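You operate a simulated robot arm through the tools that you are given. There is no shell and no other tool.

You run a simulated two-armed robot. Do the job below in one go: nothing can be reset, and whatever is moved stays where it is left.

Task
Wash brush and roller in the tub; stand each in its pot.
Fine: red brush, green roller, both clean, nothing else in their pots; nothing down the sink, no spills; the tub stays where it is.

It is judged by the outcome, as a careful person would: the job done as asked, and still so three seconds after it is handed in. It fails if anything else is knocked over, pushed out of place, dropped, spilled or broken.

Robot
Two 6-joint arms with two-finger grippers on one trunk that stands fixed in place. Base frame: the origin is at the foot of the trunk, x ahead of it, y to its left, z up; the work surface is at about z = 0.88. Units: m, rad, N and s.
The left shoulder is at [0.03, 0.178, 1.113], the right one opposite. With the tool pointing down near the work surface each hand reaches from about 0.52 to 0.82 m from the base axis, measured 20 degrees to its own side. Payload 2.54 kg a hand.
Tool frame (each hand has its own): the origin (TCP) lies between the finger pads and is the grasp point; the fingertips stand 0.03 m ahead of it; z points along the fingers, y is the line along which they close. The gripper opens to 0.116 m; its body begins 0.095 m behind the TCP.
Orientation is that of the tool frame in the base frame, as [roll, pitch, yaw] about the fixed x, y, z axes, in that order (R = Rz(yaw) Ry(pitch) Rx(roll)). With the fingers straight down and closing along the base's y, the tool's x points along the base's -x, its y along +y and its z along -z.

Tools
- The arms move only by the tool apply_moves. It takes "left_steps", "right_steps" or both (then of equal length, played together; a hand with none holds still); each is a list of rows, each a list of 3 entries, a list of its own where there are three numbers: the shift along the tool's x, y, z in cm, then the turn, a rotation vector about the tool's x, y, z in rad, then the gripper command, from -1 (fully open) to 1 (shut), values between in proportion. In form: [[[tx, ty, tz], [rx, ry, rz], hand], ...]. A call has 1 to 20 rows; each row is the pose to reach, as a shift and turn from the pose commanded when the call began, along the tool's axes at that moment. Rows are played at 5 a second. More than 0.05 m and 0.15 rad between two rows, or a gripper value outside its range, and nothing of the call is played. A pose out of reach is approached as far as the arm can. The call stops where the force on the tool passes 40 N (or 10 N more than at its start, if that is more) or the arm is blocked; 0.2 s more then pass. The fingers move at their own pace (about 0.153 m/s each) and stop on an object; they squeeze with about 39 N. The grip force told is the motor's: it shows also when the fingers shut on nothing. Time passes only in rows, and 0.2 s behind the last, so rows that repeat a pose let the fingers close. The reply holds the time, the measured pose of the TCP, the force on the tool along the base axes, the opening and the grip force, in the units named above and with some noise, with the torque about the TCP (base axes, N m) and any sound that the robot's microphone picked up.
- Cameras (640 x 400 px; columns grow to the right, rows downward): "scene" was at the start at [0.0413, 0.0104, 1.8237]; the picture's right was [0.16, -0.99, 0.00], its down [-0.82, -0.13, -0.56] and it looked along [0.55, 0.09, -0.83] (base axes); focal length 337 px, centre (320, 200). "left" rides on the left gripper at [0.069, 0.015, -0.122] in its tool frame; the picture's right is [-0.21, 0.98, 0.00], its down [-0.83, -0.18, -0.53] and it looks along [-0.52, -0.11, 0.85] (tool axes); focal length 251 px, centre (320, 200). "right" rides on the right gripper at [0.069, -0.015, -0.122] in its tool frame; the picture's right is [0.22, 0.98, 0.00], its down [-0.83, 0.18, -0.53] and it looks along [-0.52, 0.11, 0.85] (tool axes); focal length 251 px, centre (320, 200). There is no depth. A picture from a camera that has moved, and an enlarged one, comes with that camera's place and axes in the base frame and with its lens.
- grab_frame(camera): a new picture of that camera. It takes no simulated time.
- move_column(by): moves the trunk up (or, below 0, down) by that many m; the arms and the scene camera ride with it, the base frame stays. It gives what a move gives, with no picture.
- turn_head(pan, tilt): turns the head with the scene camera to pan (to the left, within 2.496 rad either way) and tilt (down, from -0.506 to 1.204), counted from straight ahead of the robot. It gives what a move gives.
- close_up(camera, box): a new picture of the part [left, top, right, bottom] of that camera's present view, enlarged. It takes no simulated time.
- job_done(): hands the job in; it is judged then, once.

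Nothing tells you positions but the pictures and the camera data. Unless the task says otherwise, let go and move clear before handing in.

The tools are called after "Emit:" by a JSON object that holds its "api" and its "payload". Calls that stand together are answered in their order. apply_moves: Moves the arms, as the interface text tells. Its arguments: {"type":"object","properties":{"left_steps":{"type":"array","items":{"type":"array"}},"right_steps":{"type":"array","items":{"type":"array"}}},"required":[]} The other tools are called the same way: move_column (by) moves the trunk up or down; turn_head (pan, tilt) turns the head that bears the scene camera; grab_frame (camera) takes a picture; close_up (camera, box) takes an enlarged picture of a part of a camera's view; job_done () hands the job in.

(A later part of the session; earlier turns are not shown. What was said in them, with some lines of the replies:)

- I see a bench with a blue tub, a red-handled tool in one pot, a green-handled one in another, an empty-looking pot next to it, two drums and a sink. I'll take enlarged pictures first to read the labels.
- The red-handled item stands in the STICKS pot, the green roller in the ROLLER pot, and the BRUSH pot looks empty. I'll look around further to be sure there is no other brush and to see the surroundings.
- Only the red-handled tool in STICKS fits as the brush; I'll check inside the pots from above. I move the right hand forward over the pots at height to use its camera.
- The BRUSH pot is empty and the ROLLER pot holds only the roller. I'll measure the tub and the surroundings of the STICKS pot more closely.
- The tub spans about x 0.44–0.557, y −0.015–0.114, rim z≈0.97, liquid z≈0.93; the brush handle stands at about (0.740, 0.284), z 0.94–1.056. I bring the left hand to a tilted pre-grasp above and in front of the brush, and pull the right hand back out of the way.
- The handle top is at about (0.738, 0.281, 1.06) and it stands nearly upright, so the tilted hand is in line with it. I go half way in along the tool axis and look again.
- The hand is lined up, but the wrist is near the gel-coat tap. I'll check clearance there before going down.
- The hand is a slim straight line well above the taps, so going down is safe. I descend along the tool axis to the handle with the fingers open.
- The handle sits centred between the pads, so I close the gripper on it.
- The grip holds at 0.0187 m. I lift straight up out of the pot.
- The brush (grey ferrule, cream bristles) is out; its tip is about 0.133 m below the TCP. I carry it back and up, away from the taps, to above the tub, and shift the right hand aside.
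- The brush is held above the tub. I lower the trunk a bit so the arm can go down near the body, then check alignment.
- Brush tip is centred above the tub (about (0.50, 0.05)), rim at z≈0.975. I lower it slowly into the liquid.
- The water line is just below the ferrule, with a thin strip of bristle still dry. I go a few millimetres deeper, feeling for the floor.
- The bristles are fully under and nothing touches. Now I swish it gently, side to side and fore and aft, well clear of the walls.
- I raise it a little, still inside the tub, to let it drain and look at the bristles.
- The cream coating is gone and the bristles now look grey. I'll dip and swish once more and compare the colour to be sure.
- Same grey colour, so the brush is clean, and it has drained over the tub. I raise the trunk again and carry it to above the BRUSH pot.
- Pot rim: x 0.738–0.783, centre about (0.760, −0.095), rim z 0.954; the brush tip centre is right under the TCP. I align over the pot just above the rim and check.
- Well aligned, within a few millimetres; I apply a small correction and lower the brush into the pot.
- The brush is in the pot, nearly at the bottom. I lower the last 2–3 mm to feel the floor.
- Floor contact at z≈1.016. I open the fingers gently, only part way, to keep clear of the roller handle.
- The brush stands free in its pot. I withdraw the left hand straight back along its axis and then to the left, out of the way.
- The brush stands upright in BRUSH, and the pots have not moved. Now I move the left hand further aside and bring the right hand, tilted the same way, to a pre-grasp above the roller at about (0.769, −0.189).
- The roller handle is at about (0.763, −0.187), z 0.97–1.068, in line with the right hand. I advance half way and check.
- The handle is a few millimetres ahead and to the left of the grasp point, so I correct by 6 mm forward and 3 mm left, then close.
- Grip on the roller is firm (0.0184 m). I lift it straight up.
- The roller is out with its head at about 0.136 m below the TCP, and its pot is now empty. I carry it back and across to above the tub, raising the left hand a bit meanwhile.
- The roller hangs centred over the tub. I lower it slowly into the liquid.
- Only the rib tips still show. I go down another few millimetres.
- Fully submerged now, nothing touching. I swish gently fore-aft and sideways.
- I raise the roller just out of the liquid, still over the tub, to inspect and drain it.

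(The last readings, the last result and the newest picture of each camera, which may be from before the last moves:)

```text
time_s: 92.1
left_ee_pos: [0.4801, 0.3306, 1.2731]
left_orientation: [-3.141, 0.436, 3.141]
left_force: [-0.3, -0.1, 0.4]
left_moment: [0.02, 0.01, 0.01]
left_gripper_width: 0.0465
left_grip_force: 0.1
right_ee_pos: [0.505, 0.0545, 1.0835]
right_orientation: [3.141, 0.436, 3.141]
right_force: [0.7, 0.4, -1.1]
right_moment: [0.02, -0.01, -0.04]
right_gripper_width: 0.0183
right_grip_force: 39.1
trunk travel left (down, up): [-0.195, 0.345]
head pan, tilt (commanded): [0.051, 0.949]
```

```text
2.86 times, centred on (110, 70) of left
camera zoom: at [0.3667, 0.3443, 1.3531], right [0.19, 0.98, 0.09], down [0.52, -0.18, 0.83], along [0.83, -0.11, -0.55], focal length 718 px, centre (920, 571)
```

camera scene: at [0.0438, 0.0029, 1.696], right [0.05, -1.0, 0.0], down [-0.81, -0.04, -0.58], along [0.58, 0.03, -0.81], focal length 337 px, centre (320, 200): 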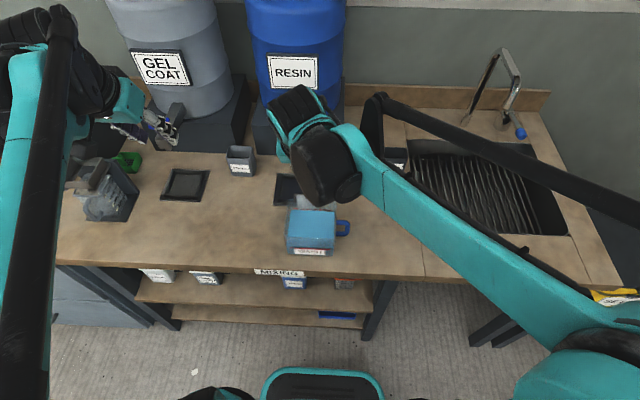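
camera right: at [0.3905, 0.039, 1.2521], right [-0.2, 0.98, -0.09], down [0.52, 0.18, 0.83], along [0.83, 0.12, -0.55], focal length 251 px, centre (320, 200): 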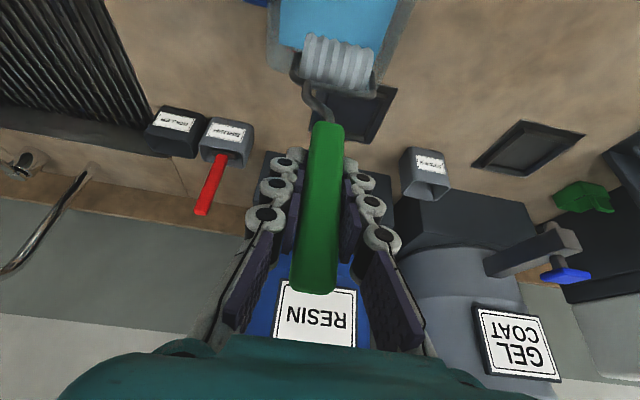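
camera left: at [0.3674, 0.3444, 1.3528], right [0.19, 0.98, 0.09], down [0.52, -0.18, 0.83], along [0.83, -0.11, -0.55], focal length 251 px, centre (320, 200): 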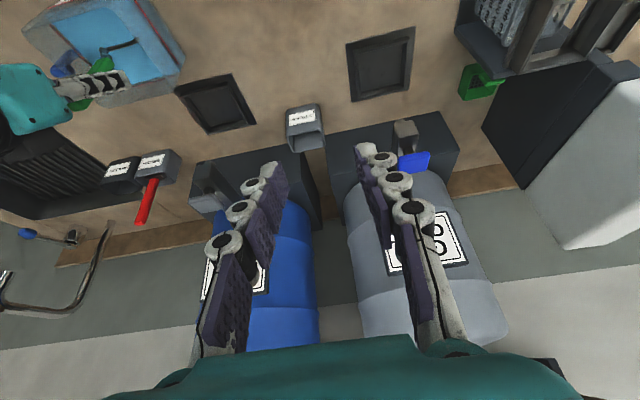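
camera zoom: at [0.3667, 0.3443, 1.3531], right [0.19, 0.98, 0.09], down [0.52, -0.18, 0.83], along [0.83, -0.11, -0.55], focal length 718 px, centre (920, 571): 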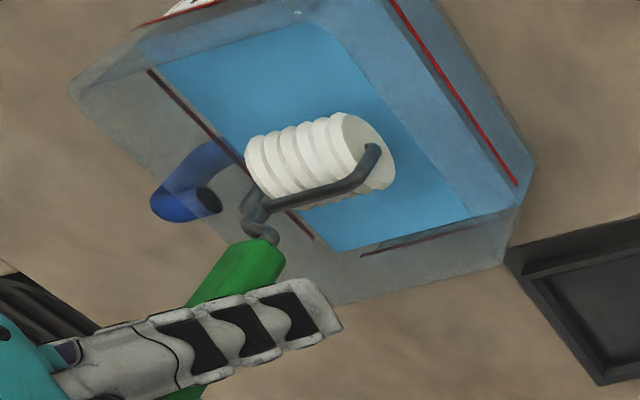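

The roller has changed from grey to clean off-white. I'll dip and swish once more and compare.

Emit:
{"api": "apply_moves", "payload": {"right_steps": [[[0.6, 0, 1.3], [0, 0, 0], 1], [[1.2, 0, 2.6], [0, 0, 0], 1], [[1.8, 0, 3.9], [0, 0, 0], 1], [[2.2, 0, 4.8], [0, 0, 0], 1], [[2.54, 0, 5.44], [0, 0, 0], 1], [[1.94, 0, 5.72], [0, 0, 0], 1], [[1.45, 0, 5.95], [0, 0, 0], 1], [[2.04, 0, 5.67], [0, 0, 0], 1], [[2.54, 0, 5.44], [0, 0, 0], 1], [[3.14, 0, 5.16], [0, 0, 0], 1], [[3.63, 0, 4.93], [0, 0, 0], 1], [[3.14, 0, 5.16], [0, 0, 0], 1], [[2.54, 0, 5.44], [0, 0, 0], 1], [[2.54, 1, 5.44], [0, 0, 0], 1], [[2.54, 1.5, 5.44], [0, 0, 0], 1], [[2.54, 0.5, 5.44], [0, 0, 0], 1], [[2.54, -0.7, 5.44], [0, 0, 0], 1], [[2.54, -1.5, 5.44], [0, 0, 0], 1], [[2.54, 0, 5.44], [0, 0, 0], 1]]}}

Emit:
{"api": "apply_moves", "payload": {"right_steps": [[[-0.42, 0, -0.91], [0, 0, 0], 1], [[-0.85, 0, -1.81], [0, 0, 0], 1], [[-1.27, 0, -2.72], [0, 0, 0], 1], [[-1.69, 0, -3.63], [0, 0, 0], 1], [[-2.11, 0, -4.53], [0, 0, 0], 1], [[-2.54, 0, -5.44], [0, 0, 0], 1], [[-2.96, 0, -6.34], [0, 0, 0], 1], [[-2.96, 0, -6.34], [0, 0, 0], 1], [[-2.96, 0, -6.34], [0, 0, 0], 1], [[-2.96, 0, -6.34], [0, 0, 0], 1], [[-2.96, 0, -6.34], [0, 0, 0], 1], [[-2.96, 0, -6.34], [0, 0, 0], 1], [[-2.96, 0, -6.34], [0, 0, 0], 1], [[-2.96, 0, -6.34], [0, 0, 0], 1], [[-2.96, 0, -6.34], [0, 0, 0], 1], [[-2.96, 0, -6.34], [0, 0, 0], 1], [[-2.96, 0, -6.34], [0, 0, 0], 1], [[-2.96, 0, -6.34], [0, 0, 0], 1], [[-2.96, 0, -6.34], [0, 0, 0], 1], [[-2.96, 0, -6.34], [0, 0, 0], 1]]}}

Emit:
{"api": "close_up", "payload": {"camera": "right", "box": [240, 0, 420, 130]}}

Emit:
{"api": "close_up", "payload": {"camera": "left", "box": [20, 0, 200, 140]}}

```text
time_s: 96.1
left_ee_pos: [0.4811, 0.3312, 1.2715]
left_orientation: [-3.141, 0.437, -3.141]
left_force: [0.1, 0.7, -0.8]
left_moment: [-0.04, -0.04, -0.01]
left_gripper_width: 0.0464
left_grip_force: 0.1
right_ee_pos: [0.5039, 0.0538, 1.0228]
right_orientation: [3.142, 0.437, -3.139]
right_force: [0.0, 0.2, -0.2]
right_moment: [-0.03, -0.01, 0.0]
right_gripper_width: 0.0184
right_grip_force: 39.2
trunk travel left (down, up): [-0.195, 0.345]
head pan, tilt (commanded): [0.051, 0.949]
```

```text
time_s: 100.3
left_ee_pos: [0.4803, 0.3291, 1.2729]
left_orientation: [-3.141, 0.436, 3.141]
left_force: [-0.1, 0.3, 1.0]
left_moment: [0.01, 0.02, -0.03]
left_gripper_width: 0.0465
left_grip_force: 0.0
right_ee_pos: [0.5042, 0.0543, 1.0931]
right_orientation: [-3.141, 0.437, -3.141]
right_force: [0.5, -0.4, -0.8]
right_moment: [0.02, 0.02, -0.03]
right_gripper_width: 0.0182
right_grip_force: 39.4
trunk travel left (down, up): [-0.195, 0.345]
head pan, tilt (commanded): [0.051, 0.949]
```

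```text
3.08 times, centred on (330, 65) of right
camera zoom: at [0.3902, 0.0384, 1.1753], right [-0.2, 0.98, -0.09], down [0.52, 0.18, 0.83], along [0.83, 0.12, -0.55], focal length 774 px, centre (289, 615)
```

zoom: 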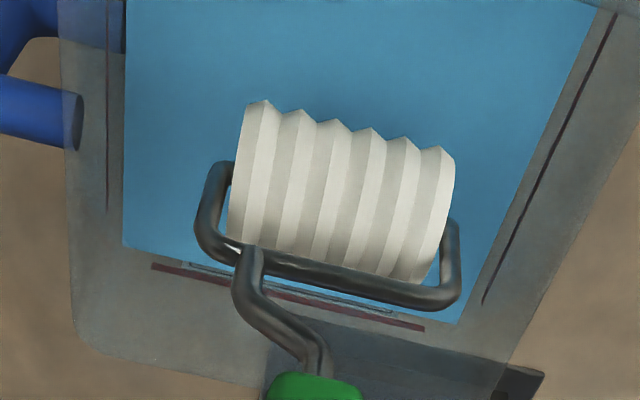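

```text
2.86 times, centred on (110, 70) of left
camera zoom: at [0.3667, 0.3443, 1.353], right [0.19, 0.98, 0.09], down [0.52, -0.18, 0.83], along [0.83, -0.11, -0.55], focal length 718 px, centre (920, 571)
```

zoom: 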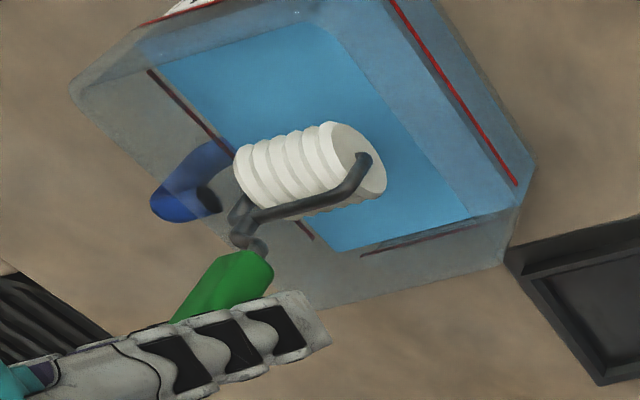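

Unchanged, so the roller is clean and drained. I raise the trunk and carry the roller back above its pot, along the way clear of the brush.

Emit:
{"api": "move_column", "payload": {"by": 0.15}}

Emit:
{"api": "apply_moves", "payload": {"right_steps": [[[-1.13, -2.58, 0.62], [0, 0, 0], 1], [[-2.26, -5.16, 1.25], [0, 0, 0], 1], [[-3.39, -7.74, 1.87], [0, 0, 0], 1], [[-4.52, -10.32, 2.5], [0, 0, 0], 1], [[-5.64, -12.91, 3.12], [0, 0, 0], 1], [[-6.77, -15.49, 3.75], [0, 0, 0], 1], [[-7.9, -18.07, 4.37], [0, 0, 0], 1], [[-9.03, -20.65, 5.0], [0, 0, 0], 1], [[-10.16, -23.23, 5.62], [0, 0, 0], 1], [[-11.95, -23.34, 7.65], [0, 0, 0], 1], [[-13.74, -23.45, 9.68], [0, 0, 0], 1], [[-15.54, -23.56, 11.72], [0, 0, 0], 1], [[-17.33, -23.66, 13.75], [0, 0, 0], 1], [[-19.12, -23.77, 15.78], [0, 0, 0], 1], [[-20.91, -23.88, 17.81], [0, 0, 0], 1], [[-20.91, -23.88, 17.81], [0, 0, 0], 1]]}}

Emit:
{"api": "grab_frame", "payload": {"camera": "right"}}

Emit:
{"api": "close_up", "payload": {"camera": "scene", "box": [330, 120, 450, 215]}}

Emit:
{"api": "grab_frame", "payload": {"camera": "left"}}

```text
time_s: 102.0
left_ee_pos: [0.4806, 0.3297, 1.4221]
left_orientation: [3.141, 0.437, 3.141]
left_force: [0.3, 0.1, 0.3]
left_moment: [-0.02, -0.01, -0.02]
left_gripper_width: 0.0463
left_grip_force: 0.1
right_ee_pos: [0.5041, 0.0539, 1.2412]
right_orientation: [-3.141, 0.436, -3.141]
right_force: [-0.8, 0.6, -0.3]
right_moment: [0.0, -0.03, 0.0]
right_gripper_width: 0.0182
right_grip_force: 38.5
trunk travel left (down, up): [-0.345, 0.195]
head pan, tilt (commanded): [0.051, 0.949]
```

```text
time_s: 105.4
left_ee_pos: [0.4789, 0.3299, 1.4224]
left_orientation: [-3.141, 0.436, -3.141]
left_force: [1.0, 0.0, 0.2]
left_moment: [0.01, -0.06, -0.02]
left_gripper_width: 0.0462
left_grip_force: 0.1
right_ee_pos: [0.7682, -0.1861, 1.1694]
right_orientation: [-3.141, 0.437, -3.141]
right_force: [0.3, -0.2, -1.7]
right_moment: [0.02, -0.03, -0.01]
right_gripper_width: 0.0181
right_grip_force: 38.9
trunk travel left (down, up): [-0.345, 0.195]
head pan, tilt (commanded): [0.051, 0.949]
```

```text
taken
camera right: at [0.6547, -0.2005, 1.2519], right [-0.2, 0.98, -0.09], down [0.52, 0.18, 0.83], along [0.83, 0.12, -0.55], focal length 251 px, centre (320, 200)
```

right: 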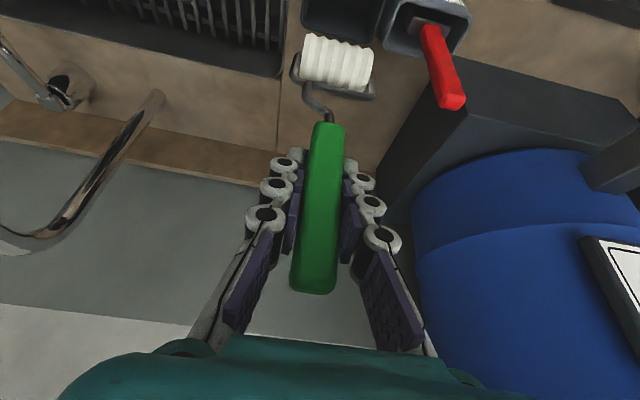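

```text
4.21 times, centred on (390, 168) of scene
camera zoom: at [0.0428, 0.0029, 1.8459], right [0.05, -1.0, 0.0], down [-0.81, -0.04, -0.58], along [0.58, 0.03, -0.81], focal length 1417 px, centre (25, 337)
```

zoom: 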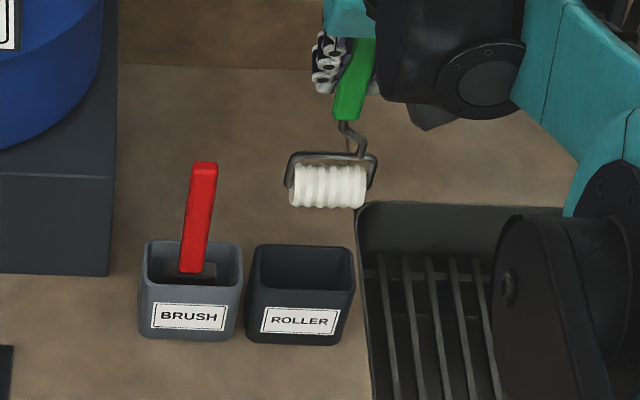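

```text
taken
camera left: at [0.3658, 0.3443, 1.5033], right [0.19, 0.98, 0.09], down [0.52, -0.18, 0.83], along [0.83, -0.11, -0.55], focal length 251 px, centre (320, 200)
```

left: 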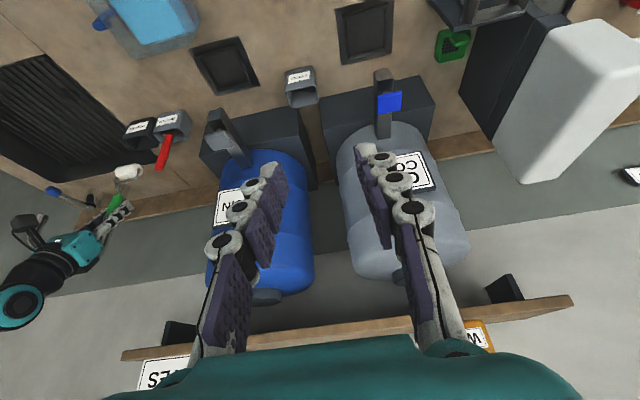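

Everything matches the picture from just after lifting it, so the alignment is as when it came out. I lower it to just above the rim and check.

Emit:
{"api": "apply_moves", "payload": {"right_steps": [[[0.7, 0, 1.45], [0, 0, 0], 1], [[1.4, 0, 2.9], [0, 0, 0], 1], [[2.1, 0, 4.4], [0, 0, 0], 1], [[2.6, 0, 5.5], [0, 0, 0], 1], [[3.05, 0, 6.4], [0, 0, 0], 1], [[3.05, 0, 6.4], [0, 0, 0], 1]]}}

Emit:
{"api": "close_up", "payload": {"camera": "right", "box": [250, 0, 450, 130]}}

Emit:
{"api": "close_up", "payload": {"camera": "scene", "box": [340, 140, 430, 215]}}

Emit:
{"api": "close_up", "payload": {"camera": "left", "box": [80, 90, 220, 230]}}

```text
time_s: 106.8
left_ee_pos: [0.4796, 0.33, 1.4227]
left_orientation: [3.14, 0.438, -3.141]
left_force: [-0.2, -0.5, -0.2]
left_moment: [-0.02, -0.04, 0.0]
left_gripper_width: 0.0463
left_grip_force: 0.0
right_ee_pos: [0.7676, -0.1856, 1.0978]
right_orientation: [-3.141, 0.435, -3.139]
right_force: [0.6, 0.3, -0.7]
right_moment: [-0.01, -0.01, 0.05]
right_gripper_width: 0.0183
right_grip_force: 39.2
trunk travel left (down, up): [-0.345, 0.195]
head pan, tilt (commanded): [0.051, 0.949]
```

```text
3.08 times, centred on (350, 65) of right
camera zoom: at [0.6534, -0.2008, 1.1812], right [-0.2, 0.98, -0.09], down [0.52, 0.18, 0.83], along [0.83, 0.12, -0.55], focal length 774 px, centre (228, 615)
```

zoom: 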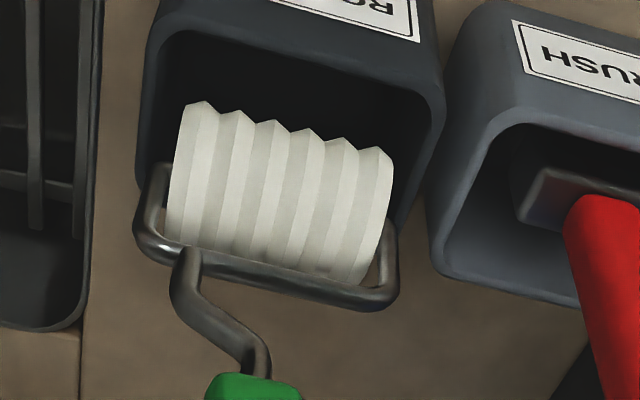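

```text
5.33 times, centred on (385, 178) of scene
camera zoom: at [0.044, 0.0028, 1.8458], right [0.05, -1.0, 0.0], down [-0.81, -0.04, -0.58], along [0.58, 0.03, -0.81], focal length 1795 px, centre (-27, 320)
```

zoom: 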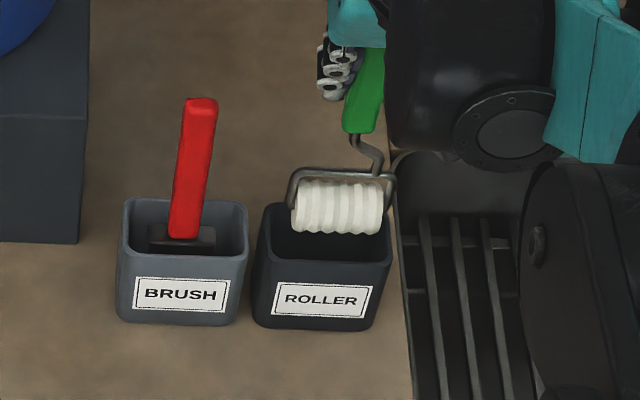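

```text
2.86 times, centred on (150, 160) of left
camera zoom: at [0.3668, 0.3442, 1.5031], right [0.19, 0.98, 0.09], down [0.52, -0.18, 0.83], along [0.83, -0.11, -0.55], focal length 718 px, centre (806, 314)
```

zoom: 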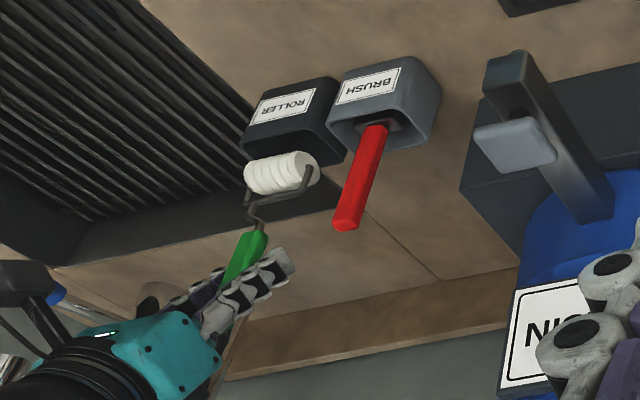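

The roller sits squarely over the opening. It is a snug fit, so I go down in short moves and watch the forces.

Emit:
{"api": "apply_moves", "payload": {"right_steps": [[[0.23, 0.05, 0.45], [0, 0, 0], 1], [[0.46, 0.05, 0.92], [0, 0, 0], 1], [[0.7, 0.05, 1.4], [0, 0, 0], 1], [[0.93, 0.05, 1.85], [0, 0, 0], 1], [[0.93, 0.05, 1.85], [0, 0, 0], 1]]}}

Emit:
{"api": "close_up", "payload": {"camera": "right", "box": [250, 0, 450, 130]}}

Emit:
{"api": "close_up", "payload": {"camera": "scene", "box": [340, 140, 430, 215]}}

```text
time_s: 108.0
left_ee_pos: [0.4791, 0.3305, 1.4223]
left_orientation: [-3.142, 0.434, 3.141]
left_force: [0.4, 0.6, 0.0]
left_moment: [0.03, 0.0, -0.03]
left_gripper_width: 0.0461
left_grip_force: 0.1
right_ee_pos: [0.7674, -0.1846, 1.0772]
right_orientation: [3.14, 0.435, -3.139]
right_force: [0.1, -0.2, -1.2]
right_moment: [-0.01, 0.01, -0.01]
right_gripper_width: 0.0182
right_grip_force: 39.2
trunk travel left (down, up): [-0.345, 0.195]
head pan, tilt (commanded): [0.051, 0.949]
```

```text
3.08 times, centred on (350, 65) of right
camera zoom: at [0.6537, -0.2001, 1.1608], right [-0.2, 0.98, -0.09], down [0.52, 0.18, 0.83], along [0.83, 0.12, -0.55], focal length 774 px, centre (228, 615)
```

zoom: 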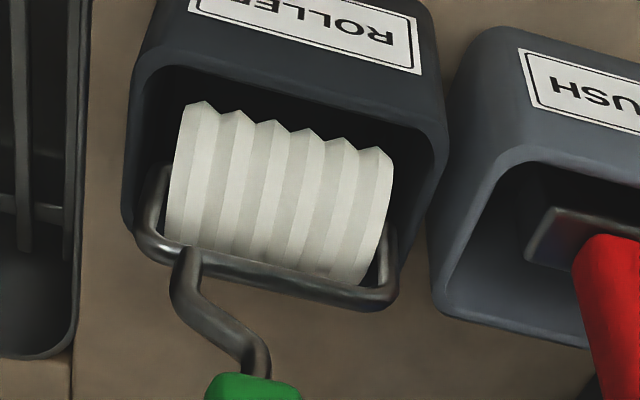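

```text
5.33 times, centred on (385, 178) of scene
camera zoom: at [0.0439, 0.0028, 1.8458], right [0.05, -1.0, 0.0], down [-0.81, -0.04, -0.58], along [0.58, 0.03, -0.81], focal length 1795 px, centre (-27, 320)
```

zoom: 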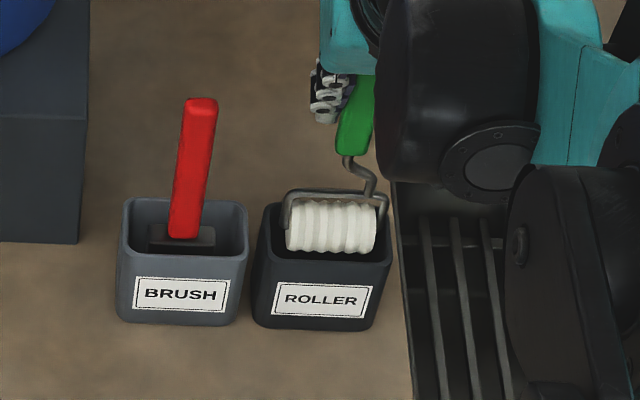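

Emit:
{"api": "apply_moves", "payload": {"right_steps": [[[0.2, 0.1, 0.42], [0, 0, 0], 1], [[0.42, 0.2, 0.9], [0, 0, 0], 1], [[0.63, 0.2, 1.36], [0, 0, 0], 1], [[0.85, 0.2, 1.81], [0, 0, 0], 1], [[0.85, 0.2, 1.81], [0, 0, 0], 1]]}}

Emit:
{"api": "close_up", "payload": {"camera": "right", "box": [250, 0, 450, 130]}}

Emit:
{"api": "close_up", "payload": {"camera": "scene", "box": [340, 140, 430, 215]}}

```text
time_s: 109.2
left_ee_pos: [0.4798, 0.3297, 1.4229]
left_orientation: [3.14, 0.436, -3.141]
left_force: [0.5, 0.8, -0.6]
left_moment: [0.0, 0.0, 0.0]
left_gripper_width: 0.0463
left_grip_force: 0.0
right_ee_pos: [0.7686, -0.1833, 1.0567]
right_orientation: [3.14, 0.438, -3.139]
right_force: [-0.3, -0.5, -0.8]
right_moment: [0.01, 0.01, -0.03]
right_gripper_width: 0.0183
right_grip_force: 39.0
trunk travel left (down, up): [-0.345, 0.195]
head pan, tilt (commanded): [0.051, 0.949]
```

```text
3.08 times, centred on (350, 65) of right
camera zoom: at [0.6538, -0.1983, 1.1405], right [-0.2, 0.98, -0.09], down [0.52, 0.18, 0.83], along [0.83, 0.12, -0.55], focal length 774 px, centre (228, 615)
```

zoom: 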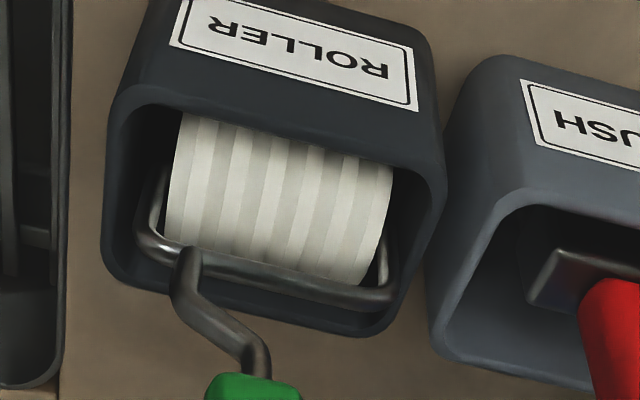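

```text
5.33 times, centred on (385, 178) of scene
camera zoom: at [0.0439, 0.0028, 1.8458], right [0.05, -1.0, 0.0], down [-0.81, -0.04, -0.58], along [0.58, 0.03, -0.81], focal length 1795 px, centre (-27, 320)
```

zoom: 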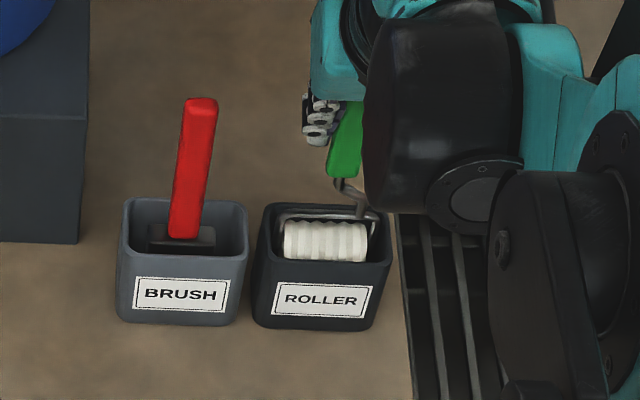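

The roller is inside the pot and well centred, no contact. I continue down almost to the floor.

Emit:
{"api": "apply_moves", "payload": {"right_steps": [[[0.25, 0, 0.54], [0, 0, 0], 1], [[0.55, 0, 1.18], [0, 0, 0], 1], [[0.85, 0, 1.81], [0, 0, 0], 1], [[1.1, 0, 2.36], [0, 0, 0], 1], [[1.33, 0, 2.86], [0, 0, 0], 1], [[1.33, 0, 2.86], [0, 0, 0], 1]]}}

Emit:
{"api": "close_up", "payload": {"camera": "right", "box": [250, 0, 450, 130]}}

```text
time_s: 110.6
left_ee_pos: [0.4799, 0.3299, 1.422]
left_orientation: [3.141, 0.434, 3.141]
left_force: [0.2, 0.4, -0.5]
left_moment: [0.03, 0.03, 0.05]
left_gripper_width: 0.0465
left_grip_force: 0.0
right_ee_pos: [0.7678, -0.1819, 1.0267]
right_orientation: [3.141, 0.437, -3.139]
right_force: [-0.4, -0.8, -0.2]
right_moment: [-0.01, -0.03, 0.02]
right_gripper_width: 0.0184
right_grip_force: 39.4
trunk travel left (down, up): [-0.345, 0.195]
head pan, tilt (commanded): [0.051, 0.949]
```

```text
3.08 times, centred on (350, 65) of right
camera zoom: at [0.6541, -0.1978, 1.1096], right [-0.2, 0.98, -0.09], down [0.52, 0.18, 0.83], along [0.83, 0.12, -0.55], focal length 774 px, centre (228, 615)
```

zoom: 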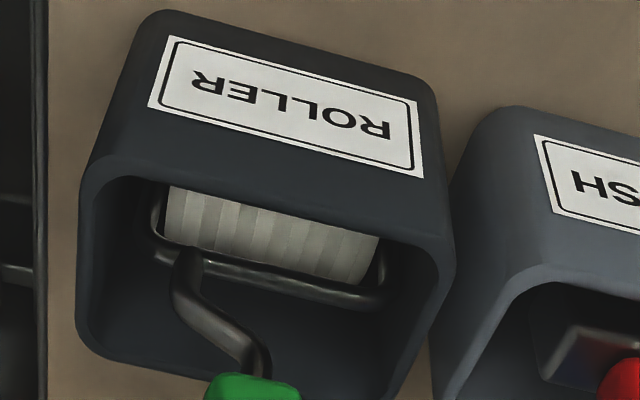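

Emit:
{"api": "apply_moves", "payload": {"right_steps": [[[0.1, 0, 0.2], [0, 0, 0], 1], [[0.19, 0, 0.41], [0, 0, 0], 1], [[0.19, 0, 0.41], [0, 0, 0], 1]]}}

Emit:
{"api": "apply_moves", "payload": {"right_steps": [[[0.05, 0, 0.1], [0, 0, 0], 1], [[0.1, 0, 0.2], [0, 0, 0], 1], [[0.1, 0, 0.2], [0, 0, 0], 1]]}}

```text
time_s: 111.4
left_ee_pos: [0.4801, 0.3306, 1.4222]
left_orientation: [3.141, 0.437, -3.14]
left_force: [0.2, -0.2, 0.5]
left_moment: [0.0, -0.04, -0.01]
left_gripper_width: 0.0466
left_grip_force: 0.0
right_ee_pos: [0.768, -0.1819, 1.0217]
right_orientation: [3.141, 0.438, -3.141]
right_force: [-0.2, 0.1, -1.9]
right_moment: [-0.02, -0.03, -0.01]
right_gripper_width: 0.0182
right_grip_force: 38.8
trunk travel left (down, up): [-0.345, 0.195]
head pan, tilt (commanded): [0.051, 0.949]
```

```text
time_s: 112.2
left_ee_pos: [0.4801, 0.3306, 1.4219]
left_orientation: [-3.14, 0.436, 3.141]
left_force: [-0.3, 0.2, 0.8]
left_moment: [-0.01, 0.01, -0.02]
left_gripper_width: 0.0463
left_grip_force: 0.1
right_ee_pos: [0.7667, -0.1816, 1.0193]
right_orientation: [3.141, 0.436, 3.14]
right_force: [-0.6, -0.4, -0.8]
right_moment: [0.0, -0.02, -0.04]
right_gripper_width: 0.018
right_grip_force: 38.9
trunk travel left (down, up): [-0.345, 0.195]
head pan, tilt (commanded): [0.051, 0.949]
```

Emit:
{"api": "apply_moves", "payload": {"right_steps": [[[0.04, 0, 0.09], [0, 0, 0], 1], [[0.06, 0, 0.14], [0, 0, 0], 1], [[0.06, 0, 0.14], [0, 0, 0], 1]]}}

Emit:
{"api": "close_up", "payload": {"camera": "scene", "box": [340, 140, 430, 215]}}

```text
time_s: 113.0
left_ee_pos: [0.4783, 0.3304, 1.4224]
left_orientation: [3.141, 0.437, -3.141]
left_force: [0.2, 0.5, -0.4]
left_moment: [-0.05, 0.0, 0.0]
left_gripper_width: 0.0464
left_grip_force: 0.0
right_ee_pos: [0.7686, -0.1839, 1.0192]
right_orientation: [-3.14, 0.436, -3.14]
right_force: [-0.8, 0.6, 9.0]
right_moment: [0.01, 0.23, 0.02]
right_gripper_width: 0.0184
right_grip_force: 39.0
trunk travel left (down, up): [-0.345, 0.195]
head pan, tilt (commanded): [0.051, 0.949]
```

```text
5.33 times, centred on (385, 178) of scene
camera zoom: at [0.0424, 0.0032, 1.8459], right [0.05, -1.0, 0.0], down [-0.81, -0.04, -0.58], along [0.58, 0.03, -0.81], focal length 1795 px, centre (-27, 320)
```

zoom: 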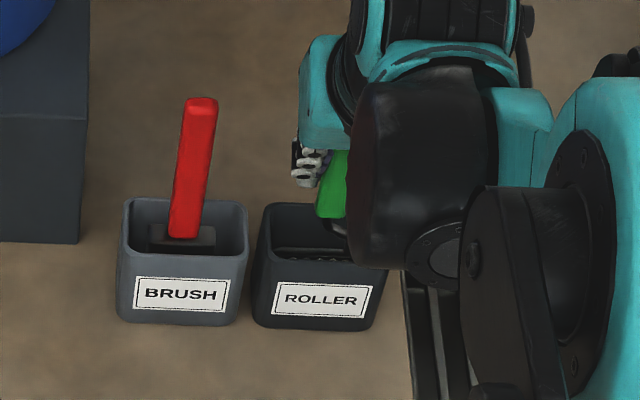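

Floor contact. I ease off half a millimetre and open the fingers gently.

Emit:
{"api": "apply_moves", "payload": {"right_steps": [[[-0.03, 0, -0.06], [0, 0, 0], 1], [[-0.03, 0, -0.06], [0, 0, 0], 0.62], [[-0.03, 0, -0.06], [0, 0, 0], 0.5], [[-0.03, 0, -0.06], [0, 0, 0], 0.35], [[-0.03, 0, -0.06], [0, 0, 0], 0.2], [[-0.03, 0, -0.06], [0, 0, 0], 0.15], [[-0.03, 0, -0.06], [0, 0, 0], 0.15]]}}

Emit:
{"api": "grab_frame", "payload": {"camera": "right"}}

```text
time_s: 114.6
left_ee_pos: [0.4805, 0.3322, 1.4223]
left_orientation: [-3.14, 0.436, 3.141]
left_force: [0.4, -0.8, -0.3]
left_moment: [0.01, -0.04, 0.02]
left_gripper_width: 0.0462
left_grip_force: 0.0
right_ee_pos: [0.7693, -0.182, 1.0188]
right_orientation: [3.141, 0.434, -3.139]
right_force: [0.8, 0.4, 0.2]
right_moment: [0.02, -0.04, -0.01]
right_gripper_width: 0.0496
right_grip_force: 0.2
trunk travel left (down, up): [-0.345, 0.195]
head pan, tilt (commanded): [0.051, 0.949]
```

```text
taken
camera right: at [0.6544, -0.1974, 1.1013], right [-0.2, 0.98, -0.09], down [0.52, 0.18, 0.83], along [0.83, 0.12, -0.55], focal length 251 px, centre (320, 200)
```

right: 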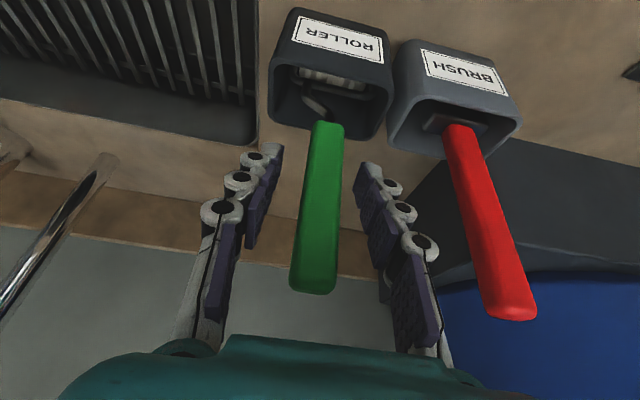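

The roller stands free. I withdraw the right hand straight back along its axis and then away to the right.

Emit:
{"api": "apply_moves", "payload": {"right_steps": [[[0, 0, -1], [0, 0, 0], 0.15], [[0, 0, -2.5], [0, 0, 0], 0.15], [[0, 0, -4.5], [0, 0, 0], 0.15], [[0, 0, -7], [0, 0, 0], 0.15], [[0, 0, -9.5], [0, 0, 0], 0.15], [[0, 0, -12], [0, 0, 0], 0.15], [[0, 0, -14.5], [0, 0, 0], 0.15], [[0, 0, -17], [0, 0, 0], 0.15], [[1.5, -1, -19.5], [0, 0, 0], 0.15], [[3.5, -2.5, -22], [0, 0, 0], 0.15], [[5.5, -4, -24], [0, 0, 0], 0.15], [[7.5, -5.5, -26], [0, 0, 0], 0.15], [[9.5, -7, -28], [0, 0, 0], 0.15], [[11.5, -8.5, -30], [0, 0, 0], 0.15], [[11.5, -8.5, -30], [0, 0, 0], 0.15]]}}

Emit:
{"api": "grab_frame", "payload": {"camera": "scene"}}

Emit:
{"api": "close_up", "payload": {"camera": "scene", "box": [330, 140, 430, 215]}}

Emit:
{"api": "grab_frame", "payload": {"camera": "right"}}

Emit:
{"api": "close_up", "payload": {"camera": "scene", "box": [240, 180, 400, 300]}}

```text
time_s: 117.8
left_ee_pos: [0.4813, 0.3313, 1.4212]
left_orientation: [3.142, 0.434, -3.141]
left_force: [0.3, -0.8, -0.2]
left_moment: [0.02, 0.03, 0.02]
left_gripper_width: 0.0462
left_grip_force: 0.0
right_ee_pos: [0.5356, -0.2681, 1.2426]
right_orientation: [-3.141, 0.435, 3.141]
right_force: [0.5, -0.1, 0.3]
right_moment: [-0.03, 0.02, 0.0]
right_gripper_width: 0.0491
right_grip_force: 0.0
trunk travel left (down, up): [-0.345, 0.195]
head pan, tilt (commanded): [0.051, 0.949]
```

```text
taken
camera scene: at [0.0452, 0.0031, 1.8458], right [0.05, -1.0, 0.0], down [-0.81, -0.04, -0.58], along [0.58, 0.03, -0.81], focal length 337 px, centre (320, 200)
```

scene: 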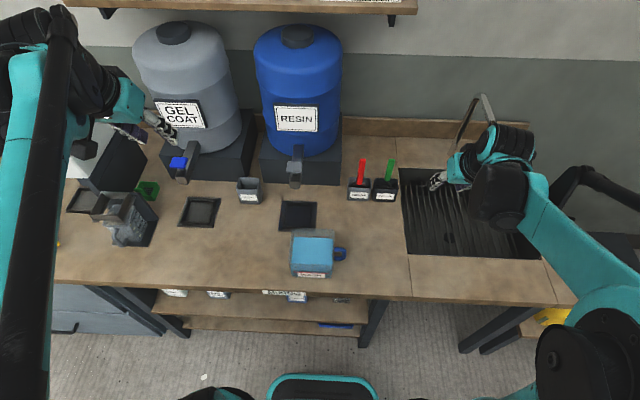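

```text
5.33 times, centred on (380, 178) of scene
camera zoom: at [0.0452, 0.0031, 1.8458], right [0.05, -1.0, 0.0], down [-0.81, -0.04, -0.58], along [0.58, 0.03, -0.81], focal length 1795 px, centre (0, 320)
```

zoom: 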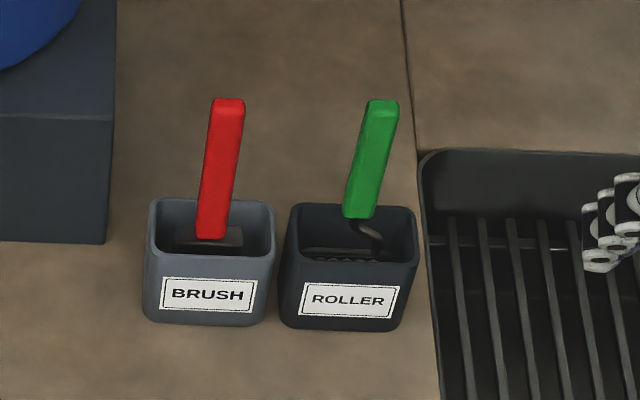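

```text
taken
camera right: at [0.422, -0.2821, 1.3256], right [-0.2, 0.98, -0.09], down [0.52, 0.18, 0.83], along [0.83, 0.12, -0.55], focal length 251 px, centre (320, 200)
```

right: 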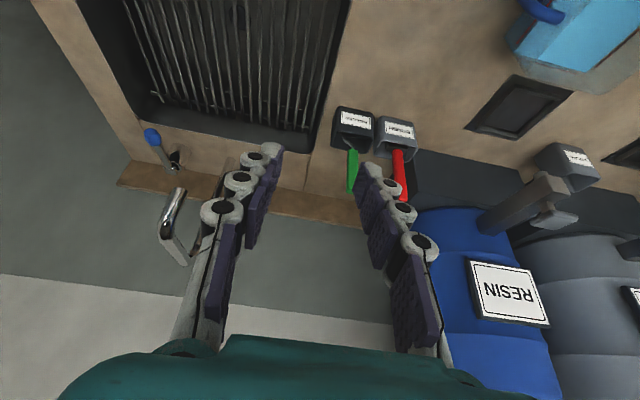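

```text
3.33 times, centred on (320, 240) of scene
camera zoom: at [0.0452, 0.0031, 1.8458], right [0.05, -1.0, 0.0], down [-0.81, -0.04, -0.58], along [0.58, 0.03, -0.81], focal length 1122 px, centre (320, 67)
```

zoom: 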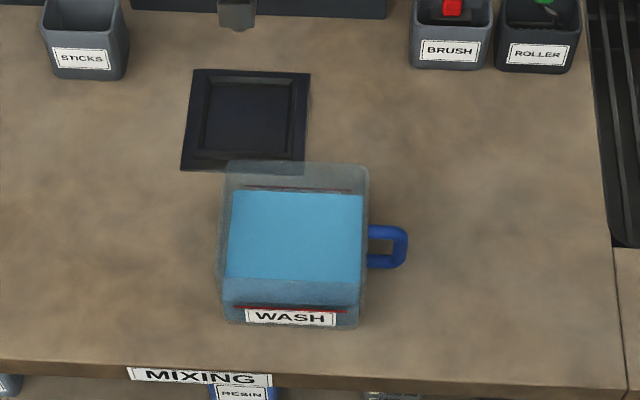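

Both tools stand in their pots, the tub is where it was, and the bench shows no drops. One last close look into the pots before handing in.

Emit:
{"api": "close_up", "payload": {"camera": "right", "box": [310, 90, 440, 210]}}

Emit:
{"api": "close_up", "payload": {"camera": "left", "box": [90, 80, 220, 190]}}

Emit:
{"api": "apply_moves", "payload": {"right_steps": [[[2, 1, -2], [0, 0, 0], 0.15], [[4, 2, -4], [0, 0, 0], 0.15], [[4, 4, -4], [0, 0, 0], 0.15], [[4, 6, -4], [0, 0, 0], 0.15], [[4, 6, -4], [0, 0, 0], 0.15]]}}

Emit:
{"api": "close_up", "payload": {"camera": "right", "box": [230, 70, 410, 200]}}

```text
3.33 times, centred on (375, 150) of right
camera zoom: at [0.422, -0.2821, 1.3256], right [-0.2, 0.98, -0.09], down [0.52, 0.18, 0.83], along [0.83, 0.12, -0.55], focal length 838 px, centre (137, 367)
```

zoom: 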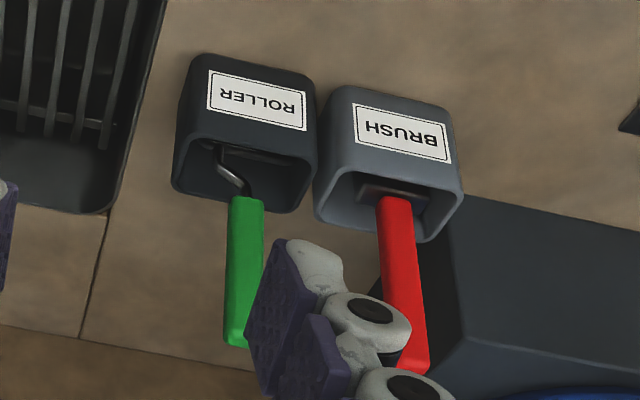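

```text
3.64 times, centred on (155, 135) of left
camera zoom: at [0.3678, 0.3444, 1.5027], right [0.19, 0.98, 0.09], down [0.52, -0.18, 0.83], along [0.83, -0.11, -0.55], focal length 914 px, centre (920, 436)
```

zoom: 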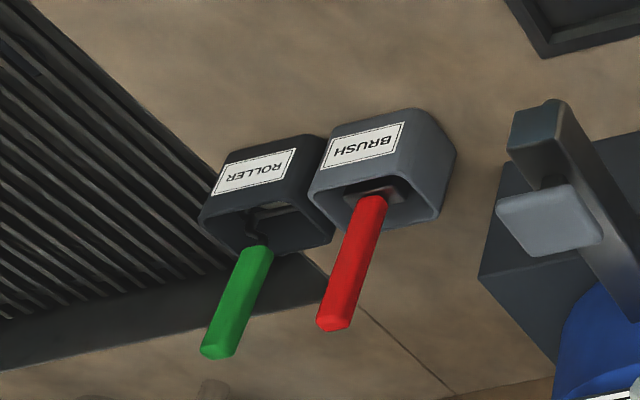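

```text
time_s: 119.0
left_ee_pos: [0.4795, 0.3289, 1.4217]
left_orientation: [-3.141, 0.436, -3.14]
left_force: [-0.7, -0.1, 0.0]
left_moment: [-0.02, -0.01, -0.01]
left_gripper_width: 0.0465
left_grip_force: 0.1
right_ee_pos: [0.4833, -0.2067, 1.2622]
right_orientation: [-3.141, 0.435, -3.141]
right_force: [-0.2, -0.4, 0.4]
right_moment: [-0.04, 0.01, 0.0]
right_gripper_width: 0.0493
right_grip_force: 0.1
trunk travel left (down, up): [-0.345, 0.195]
head pan, tilt (commanded): [0.051, 0.949]
```

```text
3.08 times, centred on (320, 135) of right
camera zoom: at [0.3699, -0.2221, 1.3455], right [-0.2, 0.98, -0.09], down [0.52, 0.18, 0.83], along [0.83, 0.12, -0.55], focal length 774 px, centre (320, 400)
```

zoom: 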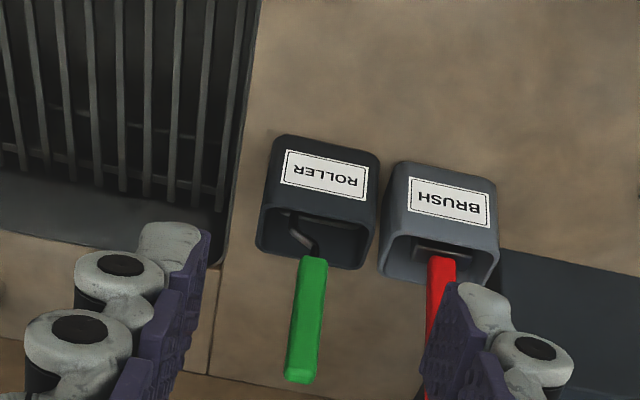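

Both tools stand upright and alone in their labelled pots. Both heads came out of the wash clean, the tub and other items are undisturbed, and both hands are clear. I hand the job in.

Emit:
{"api": "job_done", "payload": {}}

```text
The job is handed in.
```

The red brush and green roller have both been washed in the tub. Each now stands upright, with nothing else in its pot: the brush in BRUSH and the roller in ROLLER. The brush had been standing in the STICKS pot, which is now empty.

- **Clean:** the brush's cream coating came off and left grey bristles. The roller went from grey to off-white. I dipped each a second time and saw no further change, so I took them as clean.
- **No spills:** I let each one drain over the tub before moving it. I saw no drops on the bench, and neither tool was carried over the sink.
- **Nothing disturbed:** the tub and the pots are where they were, and both hands are clear.
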